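You operate a simulated robot arm through the tools that you are given. There is no shell and no other tool.

Carry out the task below with a simulated two-armed robot. There is one attempt and no reset: what you move stays moved.

JOB
Close up the pump casing: cover on by both handles, latches and drain cock shut, port capped.
Fine: use the cap colour on the job card.
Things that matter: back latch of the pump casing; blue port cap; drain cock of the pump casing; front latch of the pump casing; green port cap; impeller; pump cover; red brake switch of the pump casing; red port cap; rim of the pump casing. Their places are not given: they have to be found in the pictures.

It is judged by the outcome, as a careful person would: the job done as asked, and still so three seconds after it is handed in. It fails if anything else is knocked over, pushed out of place, dropped, spilled or broken. A push-on lid holds only when it is set on centred and level and pressed home; a screw cap is set on level and turned clockwise until tight.

ROBOT AND FRAMES
Two 6-joint arms with two-finger grippers on one trunk that stands fixed in place. Base frame: the origin is at the foot of the trunk, x ahead of it, y to its left, z up; the work surface is at about z = 860. Lengths are in mm, angles in degrees, forces in N, time in s.
The left shoulder is at [30, 178, 988], the right one opposite. With the tool pointing down near the work surface each hand reaches from about 340 to 840 mm from the base axis, measured 20 degrees to its own side. Payload 2.54 kg a hand.
The TCP of each hand is the grasp point between the finger pads, 30 mm short of the fingertips. In the tool frame z runs along the fingers and y along their closing line. The gripper opens to 116 mm; its body begins 95 mm behind the TCP.
Orientation is that of the tool frame in the base frame, as a unit quaternion [x, y, z, w]. With the fingers straight down and closing along the base's y, the tool's x points along the base's -x, its y along +y and its z along -z.

CONTROLS
- The arms move only by the tool jog_arm. It takes "left_series", "right_series" or both (then of equal length, played together; a hand with none holds still); each is a list of rows, each a list of 7 numbers: the turn, a rotation vector about the tool's x, y, z in units of 4 degrees (1.0 is 4 degrees), then the shift along the tool's x, y, z in units of 30 mm (1.0 is 30 mm), then the closure, from 0 (fully open) to 1 (shut). In form: [[rx, ry, rz, x, y, z, fingers], ...]. A call has 1 to 20 rows; each row shifts and turns the commanded pose from where the row before left it, along the tool's axes as they then stand. A call with a number of a shift or a turn outside -1 to 1 is refused whole. Each row takes 0.2 s and may step no farther than 50 mm and 8.6 degrees from the row before; otherwise, or with a gripper value out of range, the whole call is refused. A pose out of reach is approached as far as the arm can. The call stops where the force on the tool passes 90 N (or 10 N more than at its start, if that is more) or the arm is blocked; 0.2 s more then pass. Each finger travels about 153 mm/s and halts on what it meets, pressing with about 35 N; the grip force reading is that of the motor and also rises with nothing between the fingers. The clock runs only during rows and for 0.2 s after the last one: add rows that do not move to give the fingers time. It gives the time, the measured TCP pose, the force on the tool (base axes), the opening and the grip force at its end, in the units of the frame above (readings bear some noise), with the torque about the TCP (base axes, N m) and any sound that the robot's microphone picked up, and new pictures: "pictures" is both (left out), scene, wrist or none (wrist: the cameras of the hands that moved).
- Cameras (640 x 400 px; columns grow to the right, rows downward): "scene" is now at [36.7, -12.3, 1684.8]; the picture's right is [-0.24, -0.97, 0.00], its down [-0.82, 0.20, -0.54] and it looks along [0.52, -0.13, -0.84] (base axes); focal length 351 px, centre (320, 200). "left" rides on the left gripper at [69, 15, -122] in its tool frame; the picture's right is [-0.21, 0.98, 0.00], its down [-0.83, -0.18, -0.53] and it looks along [-0.52, -0.11, 0.85] (tool axes); focal length 251 px, centre (320, 200). "right" rides on the right gripper at [69, -15, -122] in its tool frame; the picture's right is [0.21, 0.98, 0.00], its down [-0.83, 0.18, -0.53] and it looks along [-0.52, 0.11, 0.85] (tool axes); focal length 251 px, centre (320, 200).
- slide_trunk(by): moves the trunk up (or, below 0, down) by that many mm; the arms and the scene camera ride with it, the base frame stays. It gives what a move gives, with no picture.
- pan_tilt(pan, tilt): turns the head with the scene camera to pan (to the left, within 143 degrees either way) and tilt (down, from -29 to 69), counted from straight ahead of the robot. It gives what a move gives, and a new picture of the scene camera.
- point_at(camera, pixels): there is no depth. For up to 12 entries [column, row, z] of the newest picture of that camera ("zoom" is the newest enlarged one), the place [x, y] in the base frame at which the ray of that pixel passes the height z, good to about 2 mm, but the place of the scene camera against the robot may be out by one fixed shift of up to 18 mm in any direction. The clock stands still meanwhile.
- inspect(camera, box): a new picture of the part [left, top, right, bottom] of that camera's present view, enlarged. The clock stands still meanwhile.
- job_done(): hands the job in; it is judged then, once.

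Open the grippers and draw the arms clear of the work before you hand the job in, unless the task says otherwise.

The tools are called after ">>>" as name(argument=value, ...) on one line, values as JSON. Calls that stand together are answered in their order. jog_arm: Moves the arms, as the interface text tells. Its arguments: {"type":"object","properties":{"left_series":{"type":"array","items":{"type":"array","items":{"type":"number"}}},"right_series":{"type":"array","items":{"type":"array","items":{"type":"number"}}},"pictures":{"type":"string","enum":["both","scene","wrist","none"]}},"required":[]} The other tools are called the same way: slide_trunk (by) moves the trunk up or down; pan_tilt (pan, tilt) turns the head that bears the scene camera; point_at (camera, pixels) gives the place at which the rays of pixels pass given heights; inspect (camera, box) takes an enlarged picture of a part of a camera's view; job_done () hands the job in.

At the start:

```text
t: 0.0
left_position: [435.1, 150.8, 1324.1]
left_tcp_rot: [0.0, 1.0, -0.001, 0.0]
left_wrist_force: [-0.9, -0.5, -0.2]
left_wrist_torque: [-0.01, -0.01, -0.01]
left_width: 115.8
left_grip_force: 0.1
right_position: [440.1, -164.3, 1262.0]
right_tcp_rot: [0.0, 1.0, 0.0, 0.0]
right_wrist_force: [-0.3, -0.6, 0.5]
right_wrist_torque: [-0.01, 0.04, 0.0]
right_width: 116.0
right_grip_force: 0.0
trunk travel left (down, up): [-200.0, 340.0]
head pan, tilt (commanded): [-13.9, 57.6]
```

scene: 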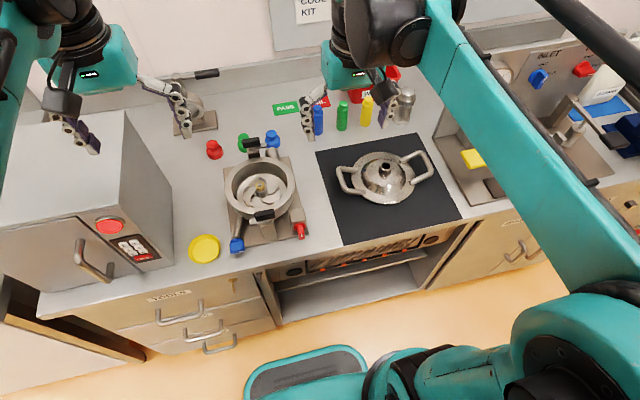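
right: 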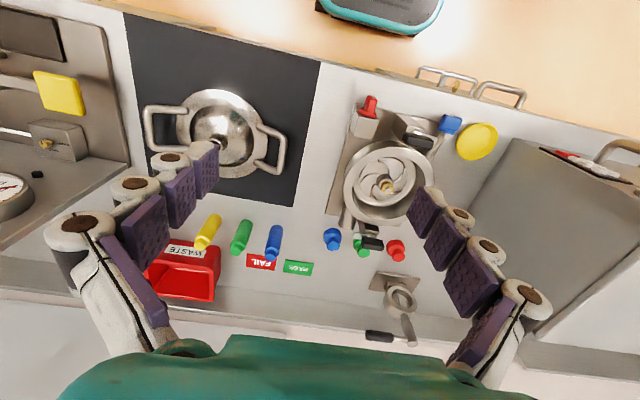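
left: 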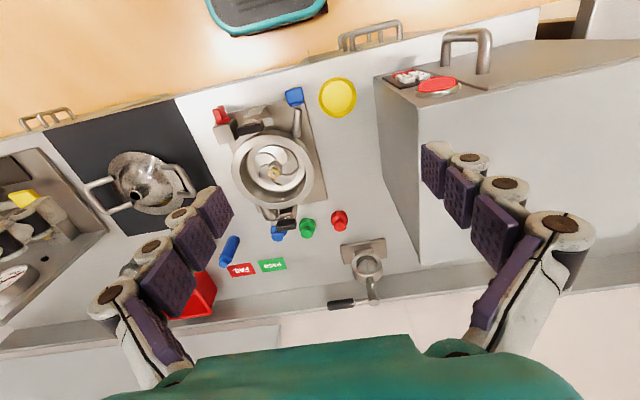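

The scene shows the pump casing around (258,190), the cover on a black mat at (385,178), and caps at (214,149), (243,142), (271,138). I'll enlarge these areas first, and look for the job card.

>>> inspect(camera="scene", box=[180, 110, 340, 260])

>>> inspect(camera="scene", box=[240, 0, 440, 130])

>>> inspect(camera="scene", box=[310, 120, 470, 240])

>>> inspect(camera="scene", box=[440, 30, 640, 240])

```text
2.67 times, centred on (260, 185) of scene
```

zoom: 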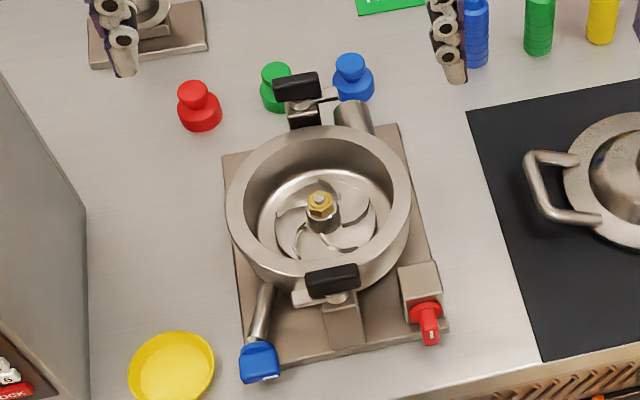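

```text
3.08 times, centred on (340, 65) of scene
```

zoom: 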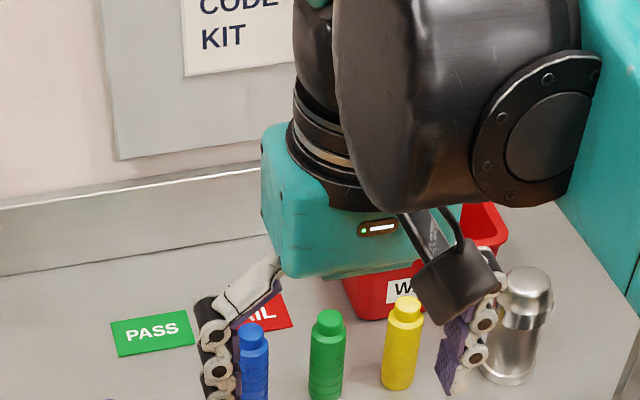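

```text
3.33 times, centred on (390, 180) of scene
```

zoom: 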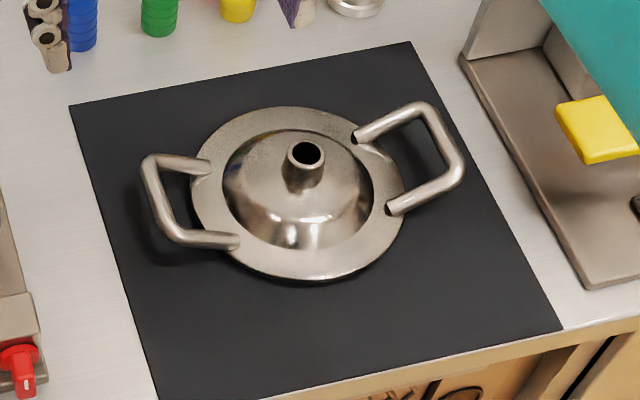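

```text
1.90 times, centred on (540, 135) of scene
```

zoom: 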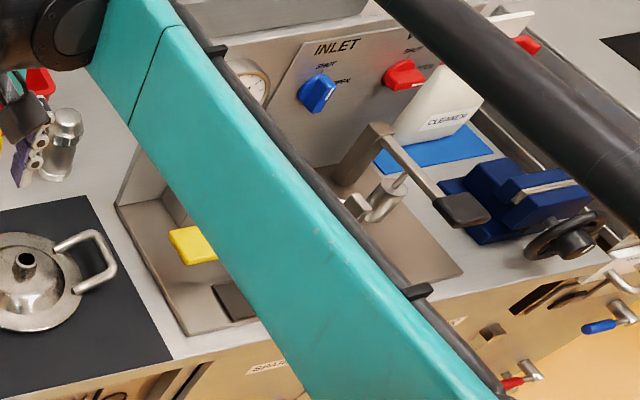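

The board at the top of the picture reads "...CODE / KIT" at (315,8); that could be the job card. I'll tilt the head up to read it.

>>> pan_tilt(pan=-13.9, tilt=25)

```text
t: 1.0
left_position: [435.8, 149.9, 1324.3]
left_tcp_rot: [-0.001, 1.0, 0.001, 0.0]
left_wrist_force: [-0.5, 0.2, -0.7]
left_wrist_torque: [-0.01, 0.0, 0.0]
left_width: 116.1
left_grip_force: 0.0
right_position: [439.5, -163.2, 1261.5]
right_tcp_rot: [0.0, 1.0, 0.0, -0.001]
right_wrist_force: [-0.3, -0.1, 0.7]
right_wrist_torque: [0.01, -0.02, -0.02]
right_width: 115.8
right_grip_force: 0.1
trunk travel left (down, up): [-200.0, 340.0]
head pan, tilt (commanded): [-13.9, 25.0]
```

scene: 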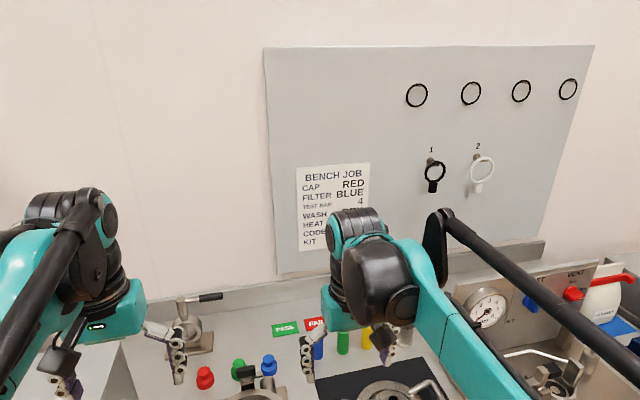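

The card at (333,205) begins "BENCH JOB / CAP RED / FILTER BLUE". I'll enlarge it to be sure.

>>> inspect(camera="scene", box=[285, 155, 385, 255])

```text
4.00 times, centred on (335, 205) of scene
```

zoom: 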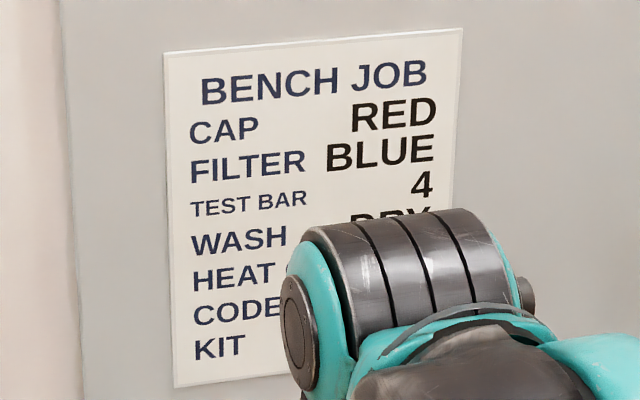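

The card says CAP RED. Now I turn the head back down to the casing for close looks.

>>> pan_tilt(pan=0, tilt=57)

```text
t: 1.9
left_position: [436.5, 150.2, 1323.6]
left_tcp_rot: [-0.001, 1.0, 0.0, 0.001]
left_wrist_force: [0.1, 0.9, -0.2]
left_wrist_torque: [-0.01, 0.02, 0.01]
left_width: 115.9
left_grip_force: 0.1
right_position: [439.4, -164.1, 1261.7]
right_tcp_rot: [0.0, 1.0, 0.0, 0.0]
right_wrist_force: [-0.3, 0.5, 0.3]
right_wrist_torque: [0.0, 0.01, -0.02]
right_width: 116.0
right_grip_force: 0.0
trunk travel left (down, up): [-200.0, 340.0]
head pan, tilt (commanded): [0.0, 57.0]
```

scene: 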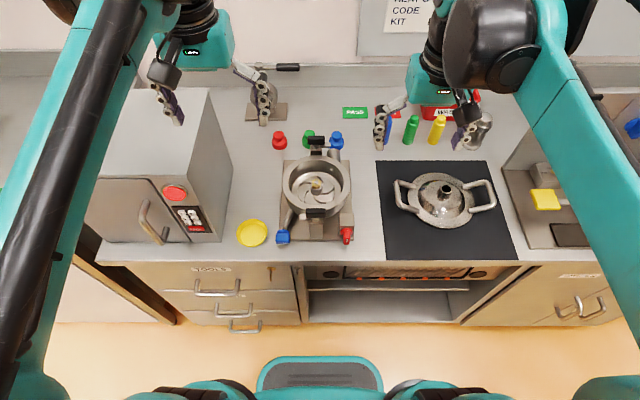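

The casing now sits around (316,185). I'll enlarge the casing and the cover in this view.

>>> inspect(camera="scene", box=[264, 120, 368, 255])

>>> inspect(camera="scene", box=[380, 150, 510, 250])

>>> inspect(camera="right", box=[320, 80, 500, 280])

>>> inspect(camera="left", box=[190, 70, 370, 260])

```text
2.96 times, centred on (316, 188) of scene
```

zoom: 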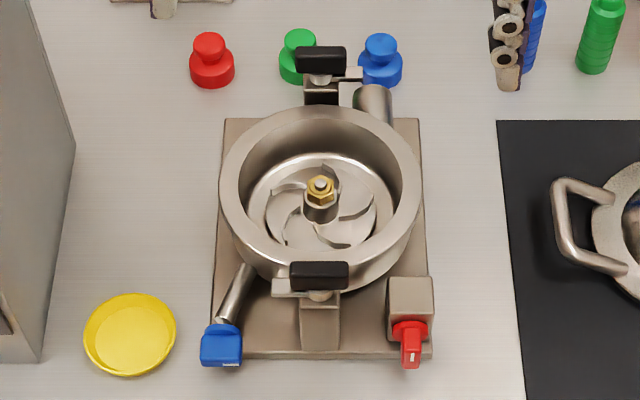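

```text
4.00 times, centred on (445, 200) of scene
```

zoom: 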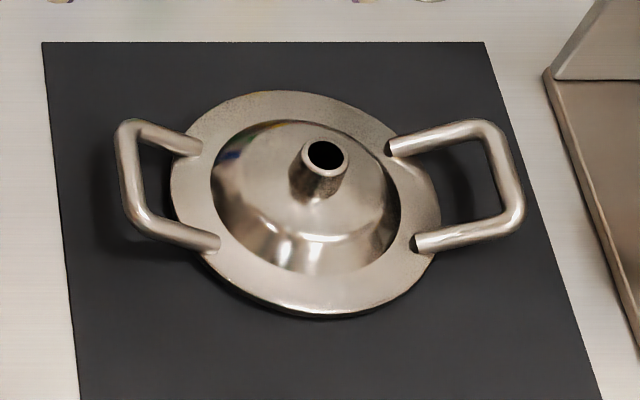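

```text
2.00 times, centred on (410, 180) of right
```

zoom: 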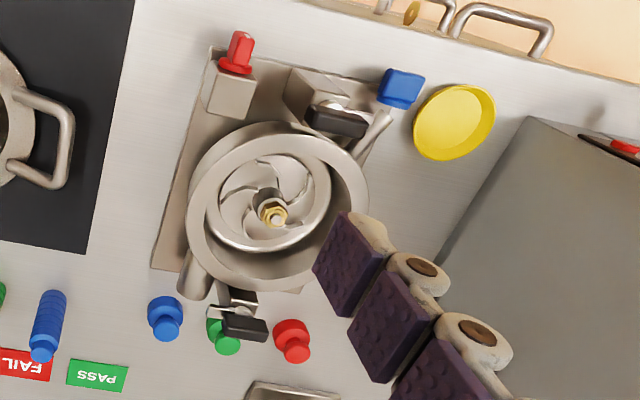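

```text
2.11 times, centred on (280, 165) of left
```

zoom: 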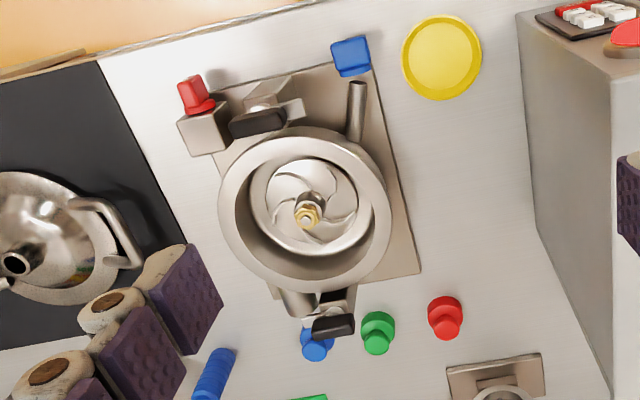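

To see whether the impeller turns, I compare the right camera's view after a second without motion (hub at (388,187) in the right picture).

>>> inspect(camera="right", box=[340, 140, 440, 220])

>>> jog_arm(right_series=[[0, 0, 0, 0, 0, 0, 0], [0, 0, 0, 0, 0, 0, 0]], pictures="none")

>>> inspect(camera="right", box=[340, 140, 440, 220])

```text
5.00 times, centred on (390, 180) of right
```

zoom: 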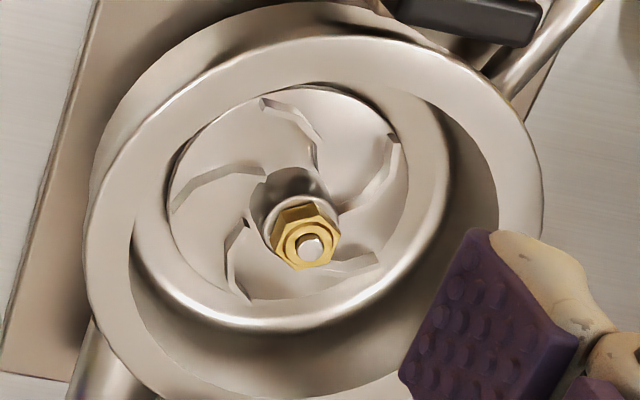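

```text
t: 2.5
left_position: [435.9, 150.5, 1323.8]
left_tcp_rot: [0.0, 1.0, 0.0, 0.001]
left_wrist_force: [-0.6, 0.2, 0.4]
left_wrist_torque: [0.01, -0.04, -0.01]
left_width: 115.8
left_grip_force: 0.1
right_position: [439.8, -163.9, 1262.5]
right_tcp_rot: [0.0, 1.0, 0.0, 0.0]
right_wrist_force: [0.2, 0.2, 0.6]
right_wrist_torque: [0.03, 0.02, 0.01]
right_width: 116.1
right_grip_force: 0.2
trunk travel left (down, up): [-200.0, 340.0]
head pan, tilt (commanded): [0.0, 57.0]
```

```text
5.00 times, centred on (390, 180) of right
```

zoom: 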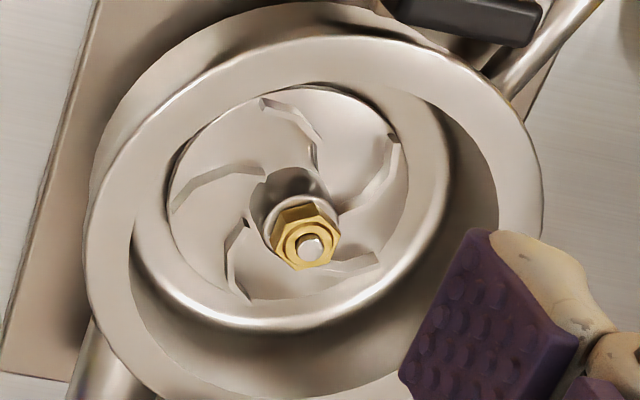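

The impeller is still and stays so. Now I need places: I query rays of the same features in both wrist cameras and the scene at several heights to triangulate.

>>> point_at(camera="left", pixels=[[274, 170, 860], [274, 170, 960], [341, 222, 860], [341, 222, 960], [287, 220, 860], [249, 127, 960], [286, 224, 960], [294, 97, 900], [220, 115, 900], [135, 194, 900], [135, 194, 960], [366, 262, 900]])

>>> point_at(camera="right", pixels=[[388, 187, 860], [388, 187, 960], [397, 252, 860], [397, 252, 960], [333, 239, 860], [333, 239, 960], [418, 141, 960], [372, 243, 960], [450, 124, 900], [369, 107, 900], [216, 143, 900], [216, 143, 960]])

>>> point_at(camera="scene", pixels=[[316, 184, 860], [316, 184, 960], [280, 136, 860], [280, 136, 960], [446, 189, 860], [446, 189, 960], [316, 212, 960], [317, 140, 960], [283, 237, 900], [347, 234, 900]])

```text
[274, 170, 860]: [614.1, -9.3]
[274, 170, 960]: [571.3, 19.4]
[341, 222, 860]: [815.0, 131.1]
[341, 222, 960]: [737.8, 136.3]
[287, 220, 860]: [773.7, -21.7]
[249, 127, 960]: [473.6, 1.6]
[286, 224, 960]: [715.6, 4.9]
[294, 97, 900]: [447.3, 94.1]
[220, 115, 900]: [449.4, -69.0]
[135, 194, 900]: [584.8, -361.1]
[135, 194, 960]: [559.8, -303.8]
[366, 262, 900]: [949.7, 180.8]
```

```text
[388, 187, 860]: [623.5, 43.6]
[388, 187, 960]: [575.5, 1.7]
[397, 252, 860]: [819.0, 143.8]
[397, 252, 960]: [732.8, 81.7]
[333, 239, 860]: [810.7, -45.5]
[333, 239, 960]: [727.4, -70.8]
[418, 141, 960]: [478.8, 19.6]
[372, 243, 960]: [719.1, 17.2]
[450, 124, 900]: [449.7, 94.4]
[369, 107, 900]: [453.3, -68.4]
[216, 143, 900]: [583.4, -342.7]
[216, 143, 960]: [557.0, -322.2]
```

```text
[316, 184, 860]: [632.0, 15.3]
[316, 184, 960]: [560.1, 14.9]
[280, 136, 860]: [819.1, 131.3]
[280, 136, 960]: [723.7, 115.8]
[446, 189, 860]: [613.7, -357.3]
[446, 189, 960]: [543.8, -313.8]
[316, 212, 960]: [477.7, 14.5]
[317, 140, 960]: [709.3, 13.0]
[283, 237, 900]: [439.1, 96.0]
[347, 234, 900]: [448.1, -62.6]
```

Triangulation puts the casing hub near (585,12), the red cap near (800,132), and the cover spout near (571,-332). I lower the left hand over the casing and the right hand over the cover for closer pictures.

>>> jog_arm(left_series=[[0, 0, 0, -0.196, -0.437, 0.911, 0], [0, 0, 0, -0.196, -0.437, 0.911, 0], [0, 0, 0, -0.196, -0.437, 0.911, 0], [0, 0, 0, -0.196, -0.437, 0.911, 0], [0, 0, 0, -0.196, -0.437, 0.911, 0], [0, 0, 0, -0.196, -0.437, 0.911, 0], [0, 0, 0, -0.196, -0.437, 0.911, 0], [0, 0, 0, -0.196, -0.437, 0.911, 0], [0, 0, 0, -0.196, -0.437, 0.911, 0]], right_series=[[0, 0, 0, -0.063, -0.711, 0.681, 0], [0, 0, 0, -0.063, -0.711, 0.681, 0], [0, 0, 0, -0.063, -0.711, 0.681, 0], [0, 0, 0, -0.063, -0.711, 0.681, 0], [0, 0, 0, -0.063, -0.711, 0.681, 0], [0, 0, 0, -0.063, -0.711, 0.681, 0], [0, 0, 0, -0.063, -0.711, 0.681, 0], [0, 0, 0, -0.063, -0.711, 0.681, 0], [0, 0, 0, -0.063, -0.711, 0.681, 0]])

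```text
t: 4.5
left_position: [488.6, 31.7, 1077.8]
left_tcp_rot: [0.0, 1.0, 0.0, 0.0]
left_wrist_force: [-0.1, 0.4, -0.5]
left_wrist_torque: [0.03, 0.0, 0.0]
left_width: 116.1
left_grip_force: 0.0
right_position: [460.0, -356.1, 1076.5]
right_tcp_rot: [0.001, 1.0, 0.0, -0.001]
right_wrist_force: [0.8, -0.3, -0.1]
right_wrist_torque: [-0.01, -0.03, -0.01]
right_width: 116.1
right_grip_force: 0.0
trunk travel left (down, up): [-200.0, 340.0]
head pan, tilt (commanded): [0.0, 57.0]
```

scene: 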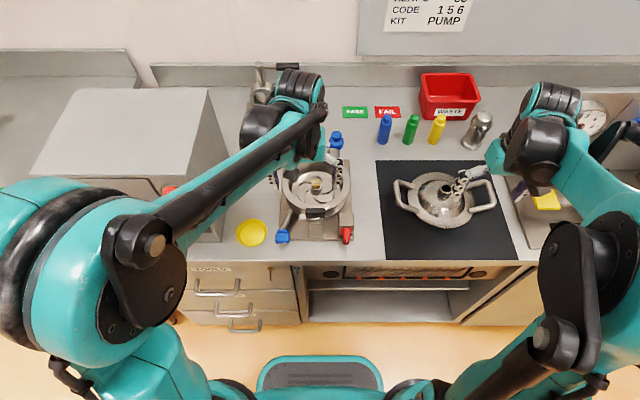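
right: 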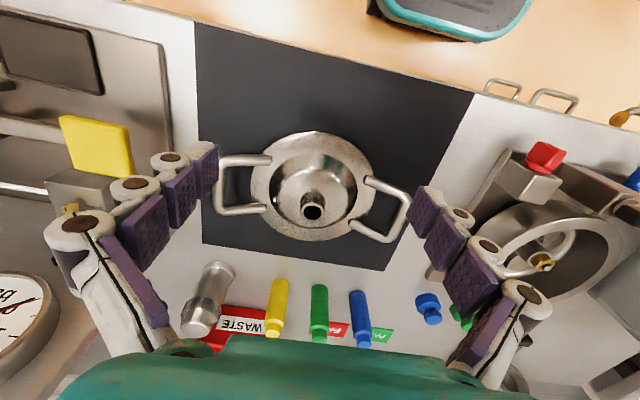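
left: 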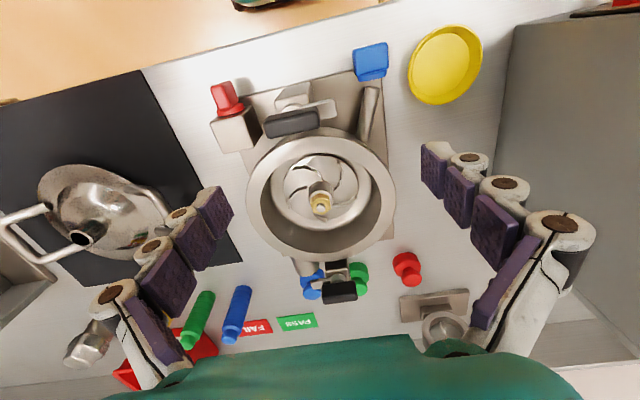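

Both parts are now closer: casing rim around (320,195) in the left picture, cover around (312,187) in the right one. I enlarge latches, drain cock, cap and cover.

>>> inspect(camera="left", box=[200, 30, 400, 155])

>>> inspect(camera="left", box=[280, 220, 440, 320])

>>> inspect(camera="left", box=[230, 110, 410, 270])

>>> inspect(camera="right", box=[200, 115, 430, 260])

```text
3.20 times, centred on (300, 92) of left
```

zoom: 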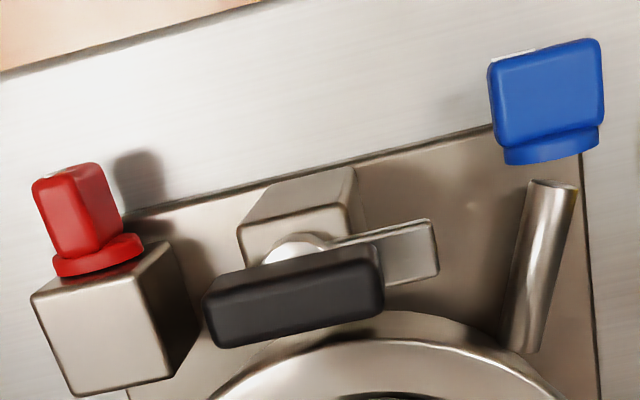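

```text
4.00 times, centred on (360, 270) of left
```

zoom: 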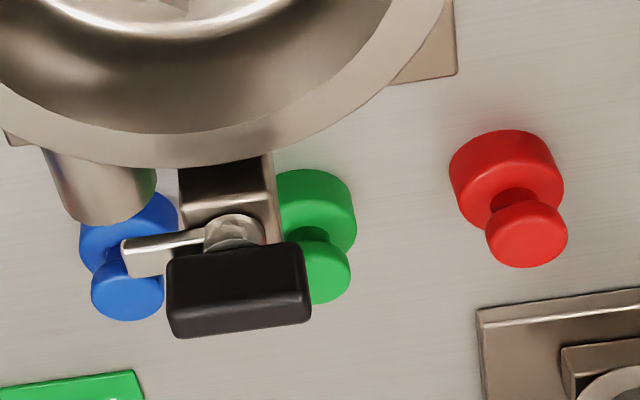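

```text
2.50 times, centred on (320, 190) of left
```

zoom: 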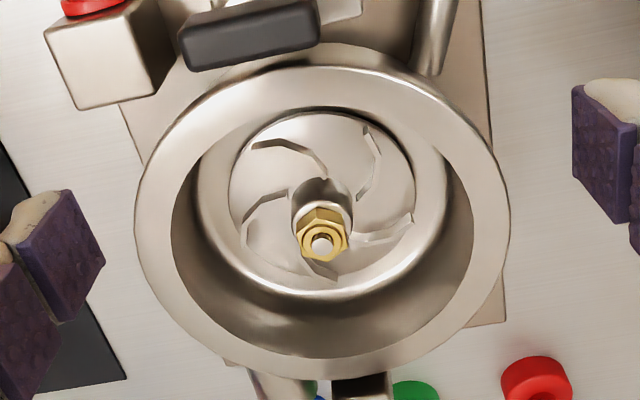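

```text
2.76 times, centred on (315, 188) of right
```

zoom: 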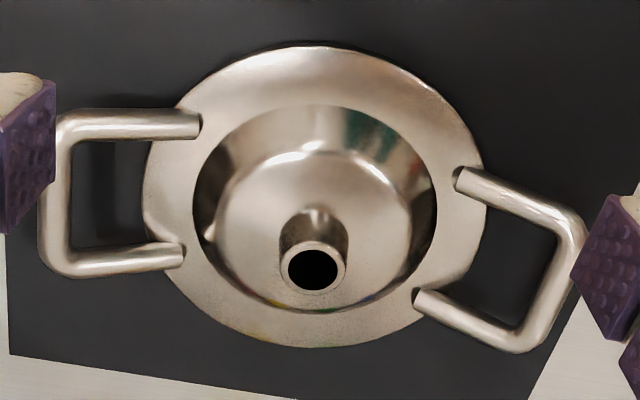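

The latches are black bars with silver tongues now lying along y. I zoom in further on the drain cock, brake switch and latches from the scene camera.

>>> inspect(camera="scene", box=[268, 195, 364, 255])

>>> inspect(camera="left", box=[335, 30, 405, 150])

>>> inspect(camera="right", box=[470, 120, 640, 300])

```text
6.67 times, centred on (316, 225) of scene
```

zoom: 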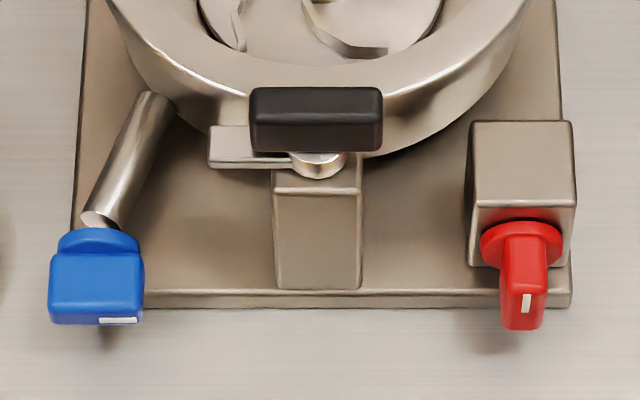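

```text
3.33 times, centred on (370, 90) of left
```

zoom: 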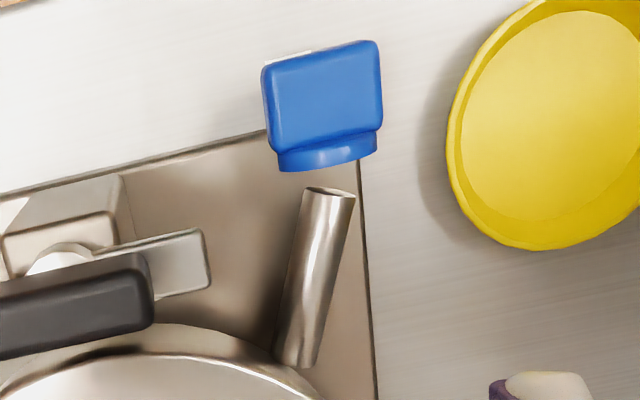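

```text
2.22 times, centred on (555, 210) of right
```

zoom: 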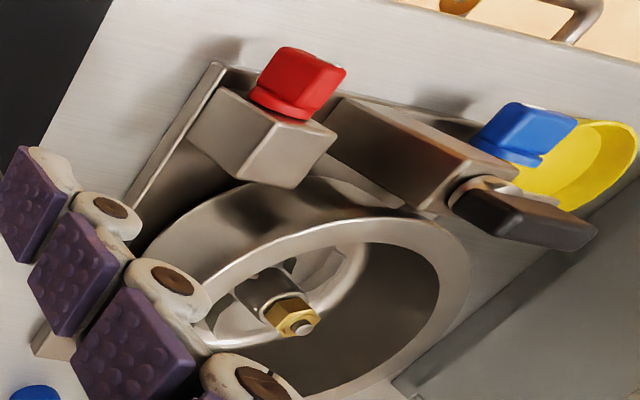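

The cock is a blue rotary knob with its axis toward the robot and a white mark at its -y end; the INLET panel knobs have SHUT/OPEN marks, so I look at the panel for the convention.

>>> pan_tilt(pan=-40, tilt=45)

```text
t: 5.6
left_position: [487.4, 31.9, 1076.9]
left_tcp_rot: [0.0, 1.0, 0.0, 0.0]
left_wrist_force: [0.0, -0.3, 0.5]
left_wrist_torque: [-0.02, 0.03, 0.01]
left_width: 116.0
left_grip_force: 0.0
right_position: [457.2, -355.7, 1077.7]
right_tcp_rot: [0.001, 1.0, 0.0, 0.0]
right_wrist_force: [0.0, 0.5, -0.8]
right_wrist_torque: [-0.01, 0.04, 0.04]
right_width: 116.0
right_grip_force: 0.0
trunk travel left (down, up): [-200.0, 340.0]
head pan, tilt (commanded): [-40.0, 45.0]
```

scene: 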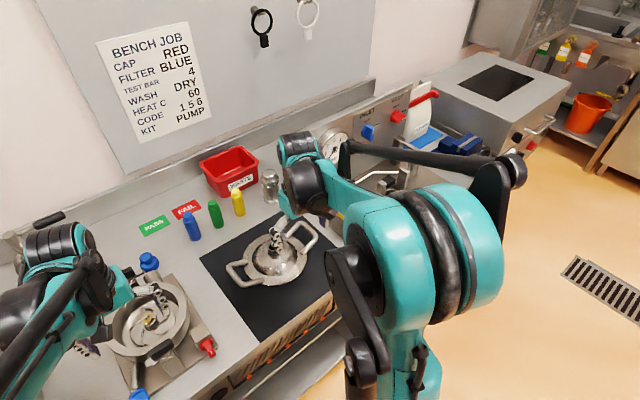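

The card is fully read (CAP RED). Now I bring the left hand back and tilt it so its camera sees the drain cock and latch from the front and lower down.

>>> jog_arm(left_series=[[0, 0, 0, 0.756, 0.867, 0.744, 0], [0, 0, 0, 0.756, 0.867, 0.744, 0], [0, 0, 0, 0.756, 0.867, 0.744, 0], [0, -1, 0, 0, 0, 0, 0], [0, -1, 0, 0, 0, 0, 0], [0, -1, 0, 0, 0, 0, 0], [0, -1, 0, 0, 0, 0, 0], [0, -1, 0, 0, 0, 0, 0], [0, -1, 0, 0, 0, 0, 0], [0, -1, 0, 0, 0, 0, 0], [0, -1, 0, 0, 0, 0, 0], [0, -1, 0, 0, 0, 0, 0], [0, -1, 0, 0, 0, 0, 0]], pictures="wrist")

>>> pan_tilt(pan=0, tilt=57)

```text
t: 8.4
left_position: [420.5, 111.3, 1010.3]
left_tcp_rot: [0.0, 0.939, 0.0, 0.343]
left_wrist_force: [1.0, -1.5, -0.4]
left_wrist_torque: [-0.01, -0.02, 0.0]
left_width: 116.2
left_grip_force: 0.0
right_position: [458.7, -356.7, 1077.4]
right_tcp_rot: [0.0, 1.0, 0.0, -0.001]
right_wrist_force: [-1.1, -0.4, 0.6]
right_wrist_torque: [0.0, -0.02, -0.02]
right_width: 116.2
right_grip_force: 0.1
trunk travel left (down, up): [-200.0, 340.0]
head pan, tilt (commanded): [-40.0, 45.0]
```

left: 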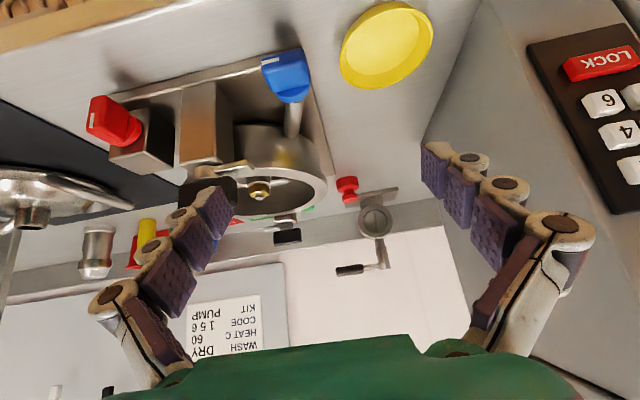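

```text
t: 9.5
left_position: [420.1, 111.2, 1011.5]
left_tcp_rot: [0.0, 0.939, 0.0, 0.343]
left_wrist_force: [0.5, -0.1, 0.7]
left_wrist_torque: [0.03, 0.02, 0.01]
left_width: 115.8
left_grip_force: 0.1
right_position: [457.2, -354.1, 1077.0]
right_tcp_rot: [-0.001, 1.0, 0.0, 0.0]
right_wrist_force: [-0.5, -0.9, 0.7]
right_wrist_torque: [-0.03, 0.01, -0.01]
right_width: 116.0
right_grip_force: 0.1
trunk travel left (down, up): [-200.0, 340.0]
head pan, tilt (commanded): [0.0, 57.0]
```

scene: 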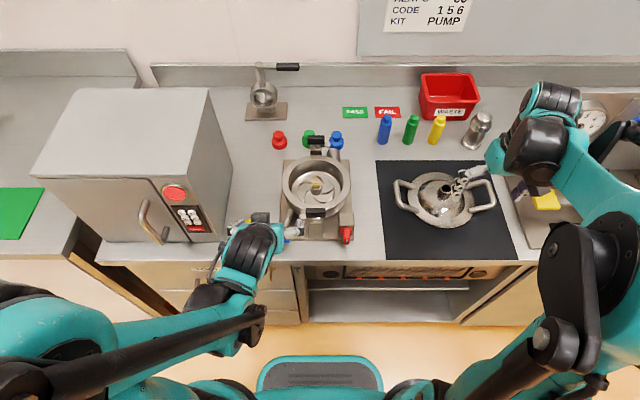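

Now the left camera sees the casing from the front, upside down; the blue cock at (285,75) and red switch at (115,120). I enlarge them.

>>> inspect(camera="left", box=[235, 35, 335, 145])

>>> inspect(camera="left", box=[80, 60, 340, 250])

```text
3.64 times, centred on (285, 90) of left
```

zoom: 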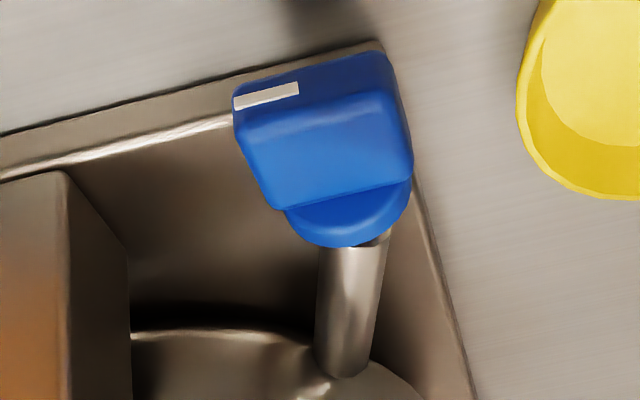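

```text
2.11 times, centred on (210, 155) of left
```

zoom: 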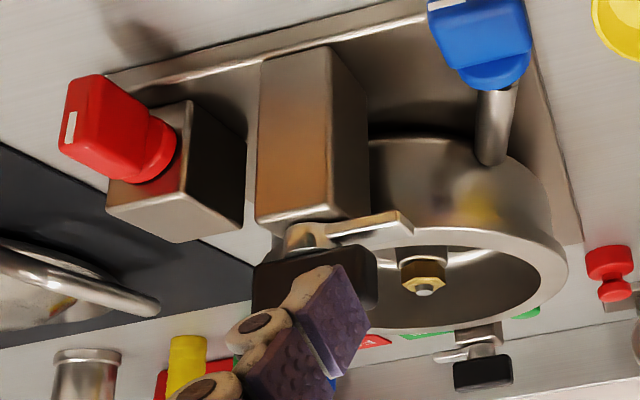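

The cock's pointer lies horizontal, toward -y, with its axis along the pipe. I pan once more to read the SHUT/OPEN marks of the INLET panel as a guide to the knob convention.

>>> pan_tilt(pan=-45, tilt=40)

>>> inspect(camera="scene", box=[240, 60, 440, 200])

```text
t: 10.6
left_position: [420.6, 111.1, 1011.2]
left_tcp_rot: [0.0, 0.94, -0.001, 0.342]
left_wrist_force: [-0.3, -0.6, 0.9]
left_wrist_torque: [-0.04, -0.01, -0.02]
left_width: 116.0
left_grip_force: 0.1
right_position: [456.6, -355.1, 1076.8]
right_tcp_rot: [0.0, 1.0, 0.0, 0.0]
right_wrist_force: [-0.5, 0.9, 0.7]
right_wrist_torque: [-0.01, -0.02, -0.04]
right_width: 116.3
right_grip_force: 0.1
trunk travel left (down, up): [-200.0, 340.0]
head pan, tilt (commanded): [-45.0, 40.0]
```

scene: 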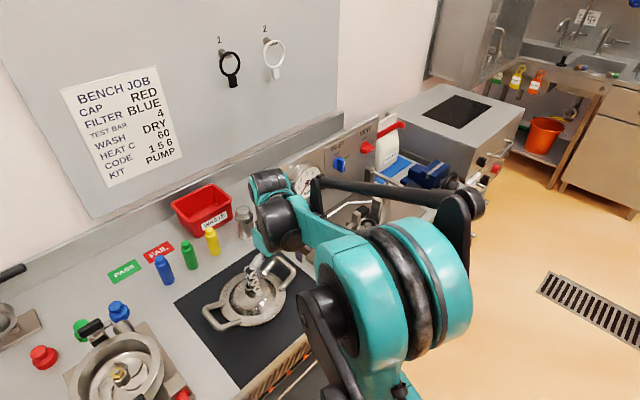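

```text
2.86 times, centred on (340, 130) of scene
```

zoom: 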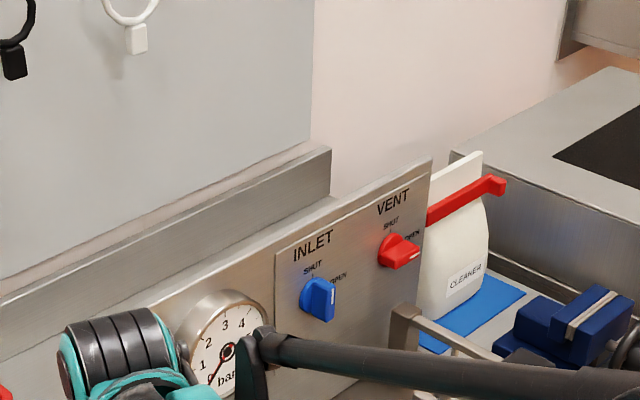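

The panel shows SHUT at 12 o'clock and OPEN at 3 o'clock; the drain cock pointer is at 3 o'clock, i.e. open. From two left-camera views I find the cock bar at about x 432-457, y 79-114, top z 900. I level the left hand and start yawing it 90° so that its closed fingertips can push the +y end of the bar down.

>>> jog_arm(left_series=[[0, 1, 0, 0, 0, 0, 0], [0, 1, 0, 0, 0, 0, 0], [0, 1, 0, 0, 0, 0, 0], [0, 1, 0, 0, 0, 0, 0.2], [0, 1, 0, 0, 0, 0, 0.4], [0, 1, 0, 0, 0, 0, 0.6], [0, 1, 0, 0, 0, 0, 0.8], [0, 1, 0, 0, 0, 0, 1], [0, 1, 0, 0, 0, 0, 1], [0, 1, 0, 0, 0, 0, 1]], pictures="none")

>>> jog_arm(left_series=[[0, 0, 1, 0, 0, 0, 1], [0, 0, 1, 0, 0, 0, 1], [0, 0, 1, 0, 0, 0, 1], [0, 0, 1, 0, 0, 0, 1], [0, 0, 1, 0, 0, 0, 1], [0, 0, 1, 0, 0, 0, 1], [0, 0, 1, 0, 0, 0, 1], [0, 0, 1, 0, 0, 0, 1], [0, 0, 1, 0, 0, 0, 1], [0, 0, 1, 0, 0, 0, 1], [0, 0, 1, 0, 0, 0, 1], [0, 0, 1, 0, 0, 0, 1], [0, 0, 1, 0, 0, 0, 1], [0, 0, 1, 0, 0, 0, 1], [0, 0, 1, 0, 0, 0, 1], [0, 0, 1, 0, 0, 0, 1], [0, 0, 1, 0, 0, 0, 1], [0, 0, 1, 0, 0, 0, 1], [0, 0, 1, 0, 0, 0, 1], [0, 0, 1, 0, 0, 0, 1]], pictures="wrist")

>>> pan_tilt(pan=0, tilt=60)

```text
t: 12.8
left_position: [421.0, 110.2, 1010.6]
left_tcp_rot: [0.0, 1.0, -0.001, -0.001]
left_wrist_force: [1.0, -0.3, -0.4]
left_wrist_torque: [0.0, 0.02, 0.02]
left_width: 0.0
left_grip_force: 28.8
right_position: [458.4, -356.3, 1076.4]
right_tcp_rot: [0.0, 1.0, 0.0, 0.0]
right_wrist_force: [-0.4, 0.9, 0.0]
right_wrist_torque: [-0.01, -0.01, -0.01]
right_width: 115.9
right_grip_force: 0.1
trunk travel left (down, up): [-200.0, 340.0]
head pan, tilt (commanded): [-45.0, 40.0]
```

```text
t: 17.0
left_position: [420.0, 111.0, 1011.5]
left_tcp_rot: [0.643, 0.766, 0.0, 0.001]
left_wrist_force: [-0.6, 0.0, -0.5]
left_wrist_torque: [-0.02, -0.03, -0.03]
left_width: 0.0
left_grip_force: 28.4
right_position: [456.7, -355.6, 1077.1]
right_tcp_rot: [-0.001, 1.0, 0.0, 0.0]
right_wrist_force: [0.4, -0.6, -0.2]
right_wrist_torque: [0.0, -0.01, 0.03]
right_width: 115.8
right_grip_force: 0.1
trunk travel left (down, up): [-200.0, 340.0]
head pan, tilt (commanded): [-45.0, 40.0]
```

left: 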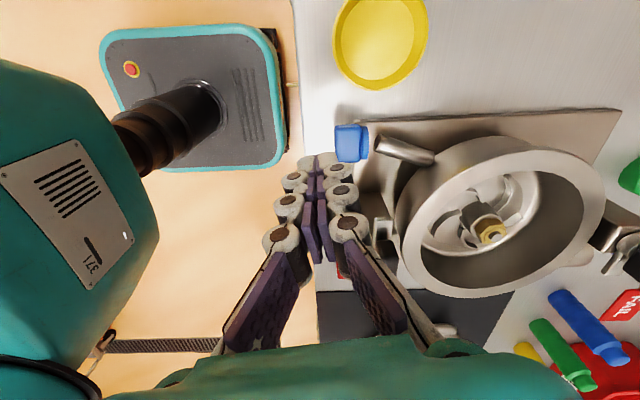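

```text
t: 18.1
left_position: [420.4, 109.5, 1010.1]
left_tcp_rot: [0.643, 0.766, 0.001, 0.0]
left_wrist_force: [-0.1, 0.5, -0.1]
left_wrist_torque: [0.02, 0.0, -0.02]
left_width: 0.1
left_grip_force: 28.8
right_position: [457.8, -355.7, 1077.8]
right_tcp_rot: [0.001, 1.0, 0.0, 0.0]
right_wrist_force: [-0.9, -0.1, 0.2]
right_wrist_torque: [-0.03, -0.02, 0.02]
right_width: 116.1
right_grip_force: 0.0
trunk travel left (down, up): [-200.0, 340.0]
head pan, tilt (commanded): [0.0, 60.0]
```

scene: 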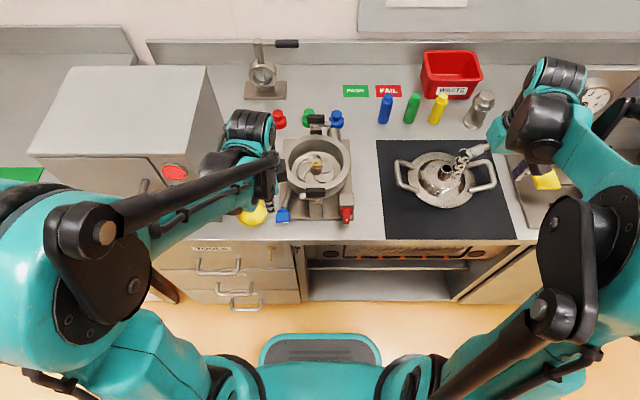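

The fingers are closed and yawed 80°. I enlarge the blue cock (352,143) in this side view and take its place from a third angle.

>>> inspect(camera="left", box=[290, 95, 450, 195])

>>> point_at(camera="left", pixels=[[335, 133, 900], [361, 132, 900], [336, 161, 900], [361, 161, 900], [365, 140, 894], [334, 125, 890], [300, 100, 860], [345, 60, 870], [425, 50, 870], [365, 122, 870], [618, 110, 870]])

```text
4.00 times, centred on (370, 145) of left
```

zoom: 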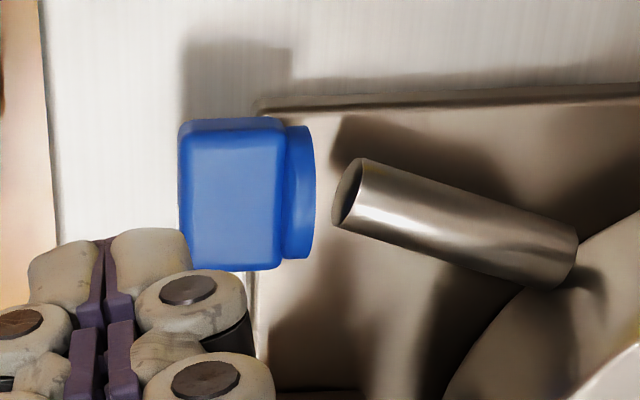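

```text
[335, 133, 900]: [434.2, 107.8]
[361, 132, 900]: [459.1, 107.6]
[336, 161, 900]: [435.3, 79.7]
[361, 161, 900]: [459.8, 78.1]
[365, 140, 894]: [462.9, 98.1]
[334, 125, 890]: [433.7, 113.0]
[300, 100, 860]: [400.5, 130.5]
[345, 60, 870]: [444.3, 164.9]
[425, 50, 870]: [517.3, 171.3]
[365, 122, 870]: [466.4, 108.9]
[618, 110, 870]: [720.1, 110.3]
```

The cock bar reads x 435-459, y 79-112 with the disc behind it at x≈460. I finish the yaw to 90° and lower the closed fingertips to just above the bar's +y end (tips at z≈904).

>>> jog_arm(left_series=[[0, 0, 0.833, 0, 0, 0, 1], [0, 0, 0.833, 0, 0, 0, 1], [0, 0, 0.833, 0, 0, 0, 1], [0, 0, 0, 0.106, 0.2, 0.845, 1], [0, 0, 0, 0.106, 0.2, 0.845, 1], [0, 0, 0, 0.106, 0.2, 0.845, 1], [0, 0, 0, 0, 0, 0, 1]], pictures="wrist")

>>> inspect(camera="left", box=[270, 95, 430, 195])

>>> inspect(camera="scene", box=[240, 170, 340, 240])

```text
t: 19.7
left_position: [438.3, 120.3, 934.1]
left_tcp_rot: [0.707, 0.707, 0.0, 0.0]
left_wrist_force: [-1.0, 0.5, -0.4]
left_wrist_torque: [-0.04, -0.05, 0.0]
left_width: 0.1
left_grip_force: 28.5
right_position: [456.3, -354.1, 1077.5]
right_tcp_rot: [0.0, 1.0, 0.001, 0.001]
right_wrist_force: [-1.7, 0.3, 0.6]
right_wrist_torque: [-0.03, -0.05, 0.01]
right_width: 115.8
right_grip_force: 0.0
trunk travel left (down, up): [-200.0, 340.0]
head pan, tilt (commanded): [0.0, 60.0]
```

left: 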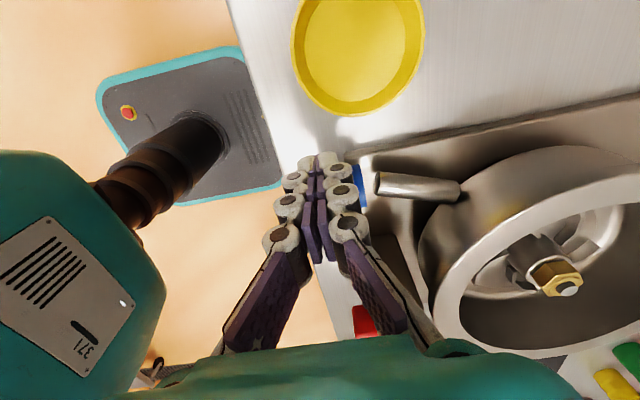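

```text
4.00 times, centred on (350, 145) of left
```

zoom: 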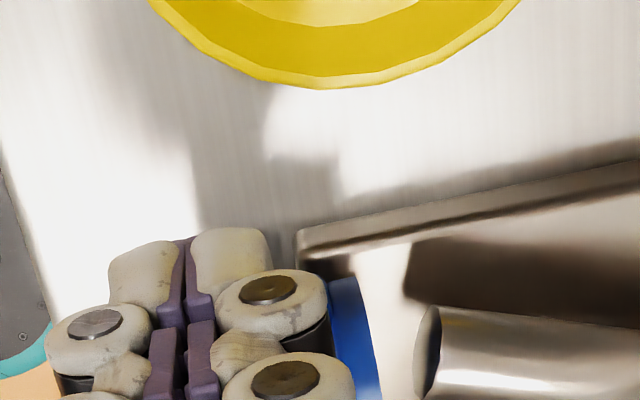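

```text
5.71 times, centred on (290, 205) of scene
```

zoom: 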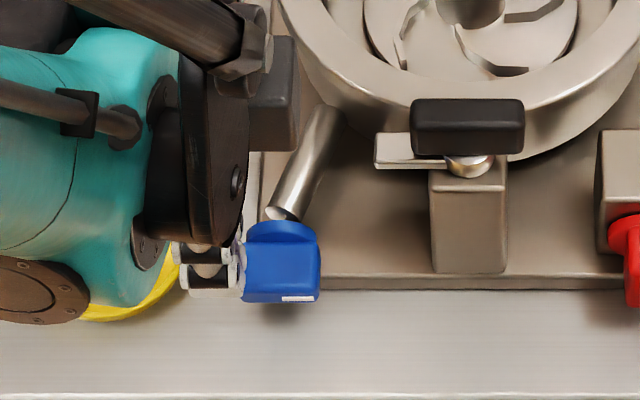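

The fingertips sit beside/above the +y end of the bar (seen at (245,270) of the zoom). I shift 6 mm toward -y for a better overlap and press down in small steps, watching force.

>>> jog_arm(left_series=[[0, 0, 0, -0.2, 0, 0, 1], [0, 0, 0, 0, 0, 0.15, 1], [0, 0, 0, 0, 0, 0.15, 1], [0, 0, 0, 0, 0, 0.15, 1]], pictures="wrist")

>>> inspect(camera="scene", box=[240, 170, 340, 240])

```text
t: 20.7
left_position: [438.3, 116.3, 921.2]
left_tcp_rot: [0.706, 0.708, 0.0, 0.0]
left_wrist_force: [-0.3, 12.0, -0.4]
left_wrist_torque: [0.34, 0.0, 0.04]
left_width: 0.1
left_grip_force: 28.5
right_position: [458.0, -353.6, 1076.9]
right_tcp_rot: [0.0, 1.0, -0.001, 0.0]
right_wrist_force: [0.1, -0.5, -0.3]
right_wrist_torque: [0.01, -0.01, 0.03]
right_width: 115.8
right_grip_force: 0.0
trunk travel left (down, up): [-200.0, 340.0]
head pan, tilt (commanded): [0.0, 60.0]
```

left: 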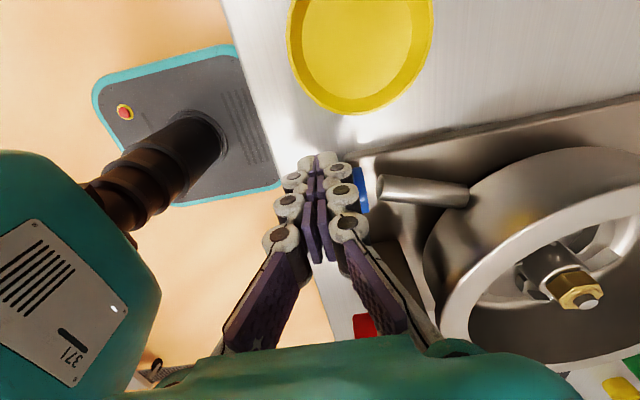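

```text
5.71 times, centred on (290, 205) of scene
```

zoom: 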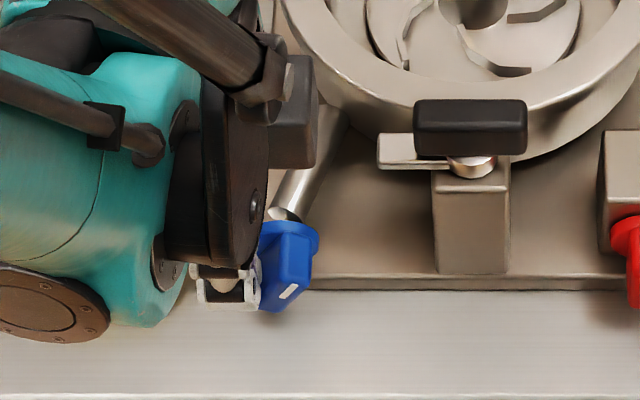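

The bar turned: its white mark now points mostly up at (288,291) in the zoom. I withdraw the fingers sideways and up to see how far it got.

>>> jog_arm(left_series=[[0, 0, 0, 0.25, 0, 0, 1], [0, 0, 0, 0, 0, -0.8, 1], [0, 0, 0, 0, 0, -1, 1], [0, 0, 0, 0, 0, -1, 1], [0, 0, 0, 0, 0, 0, 1]], pictures="wrist")

>>> inspect(camera="scene", box=[240, 170, 340, 240])

>>> inspect(camera="left", box=[290, 95, 450, 195])

```text
t: 21.9
left_position: [438.5, 122.4, 1006.0]
left_tcp_rot: [0.707, 0.707, 0.001, 0.0]
left_wrist_force: [0.1, -0.1, -0.6]
left_wrist_torque: [0.01, 0.02, 0.0]
left_width: 0.0
left_grip_force: 28.2
right_position: [458.2, -355.2, 1076.6]
right_tcp_rot: [0.0, 1.0, 0.0, 0.001]
right_wrist_force: [-0.3, -0.2, -0.7]
right_wrist_torque: [0.01, 0.0, 0.04]
right_width: 116.1
right_grip_force: 0.0
trunk travel left (down, up): [-200.0, 340.0]
head pan, tilt (commanded): [0.0, 60.0]
```

left: 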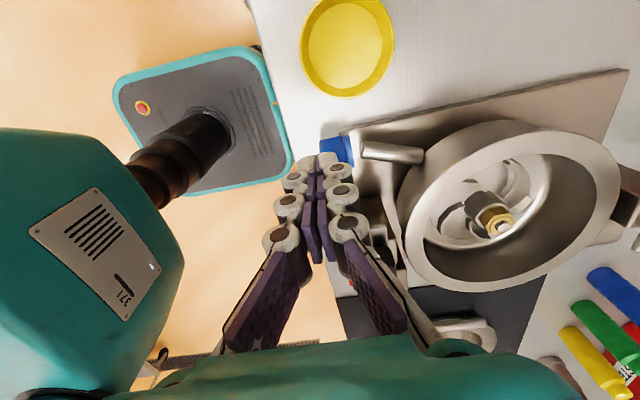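

```text
5.71 times, centred on (290, 205) of scene
```

zoom: 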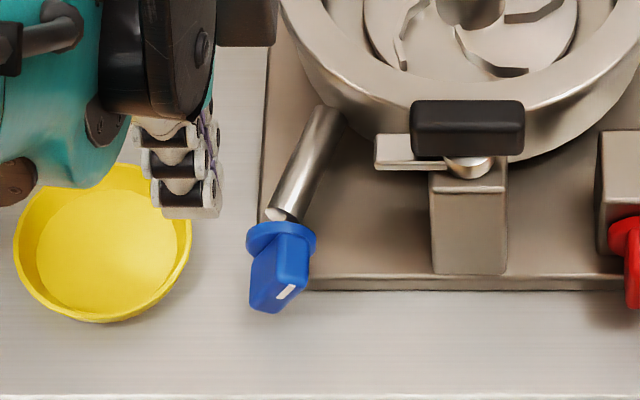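

```text
4.00 times, centred on (370, 145) of left
```

zoom: 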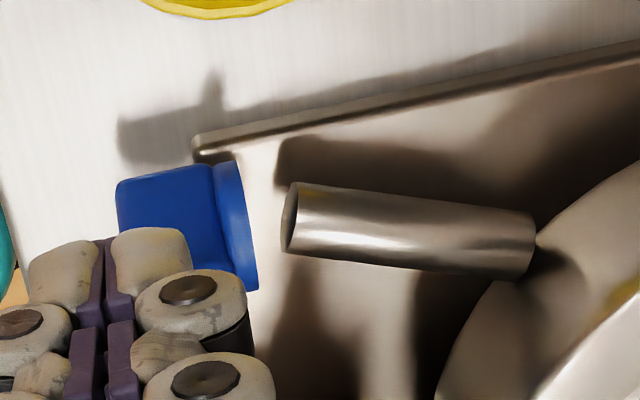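

The bar is about 60-65° round. I go over to its -y side, tips at about bar-top height, to push the upper end the rest of the way toward +y.

>>> jog_arm(left_series=[[0, 0, 0, -0.97, 0.05, 0, 1], [0, 0, 0, -0.97, 0, 0, 1], [0, 0, 0, 0, 0, 0.85, 1], [0, 0, 0, 0, 0, 0.85, 1], [0, 0, 0, 0, 0, 0.85, 1], [0, 0, 0, 0, 0, 0, 1]], pictures="wrist")

>>> inspect(camera="scene", box=[240, 170, 340, 240])

>>> inspect(camera="left", box=[270, 75, 430, 175])

```text
t: 23.3
left_position: [439.2, 65.0, 929.3]
left_tcp_rot: [0.708, 0.707, 0.0, 0.0]
left_wrist_force: [-1.3, 0.8, -0.7]
left_wrist_torque: [-0.02, 0.0, -0.01]
left_width: 0.3
left_grip_force: 28.9
right_position: [457.0, -355.3, 1077.3]
right_tcp_rot: [0.0, 1.0, 0.0, 0.0]
right_wrist_force: [0.3, 1.7, -0.7]
right_wrist_torque: [-0.06, 0.01, 0.03]
right_width: 116.0
right_grip_force: 0.0
trunk travel left (down, up): [-200.0, 340.0]
head pan, tilt (commanded): [0.0, 60.0]
```

left: 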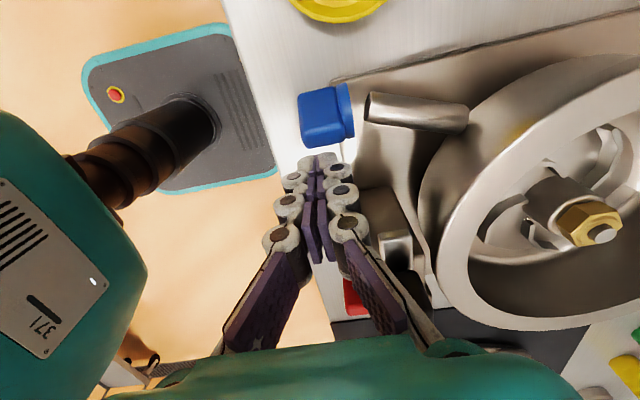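

```text
5.71 times, centred on (290, 205) of scene
```

zoom: 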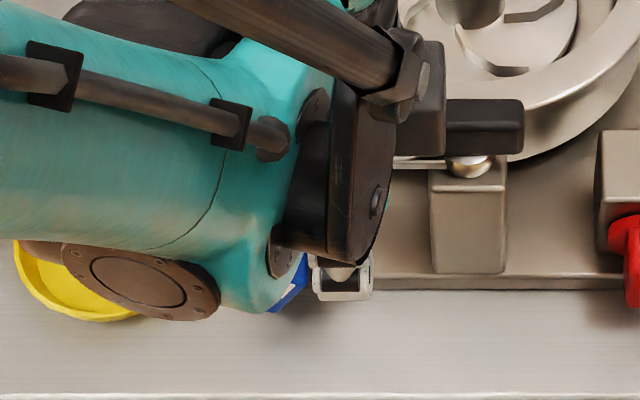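

```text
4.00 times, centred on (350, 125) of left
```

zoom: 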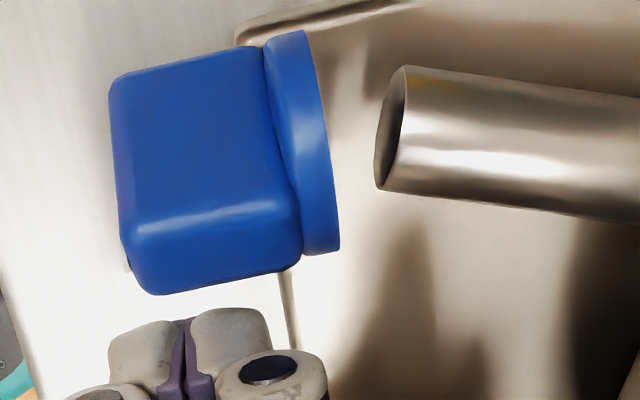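

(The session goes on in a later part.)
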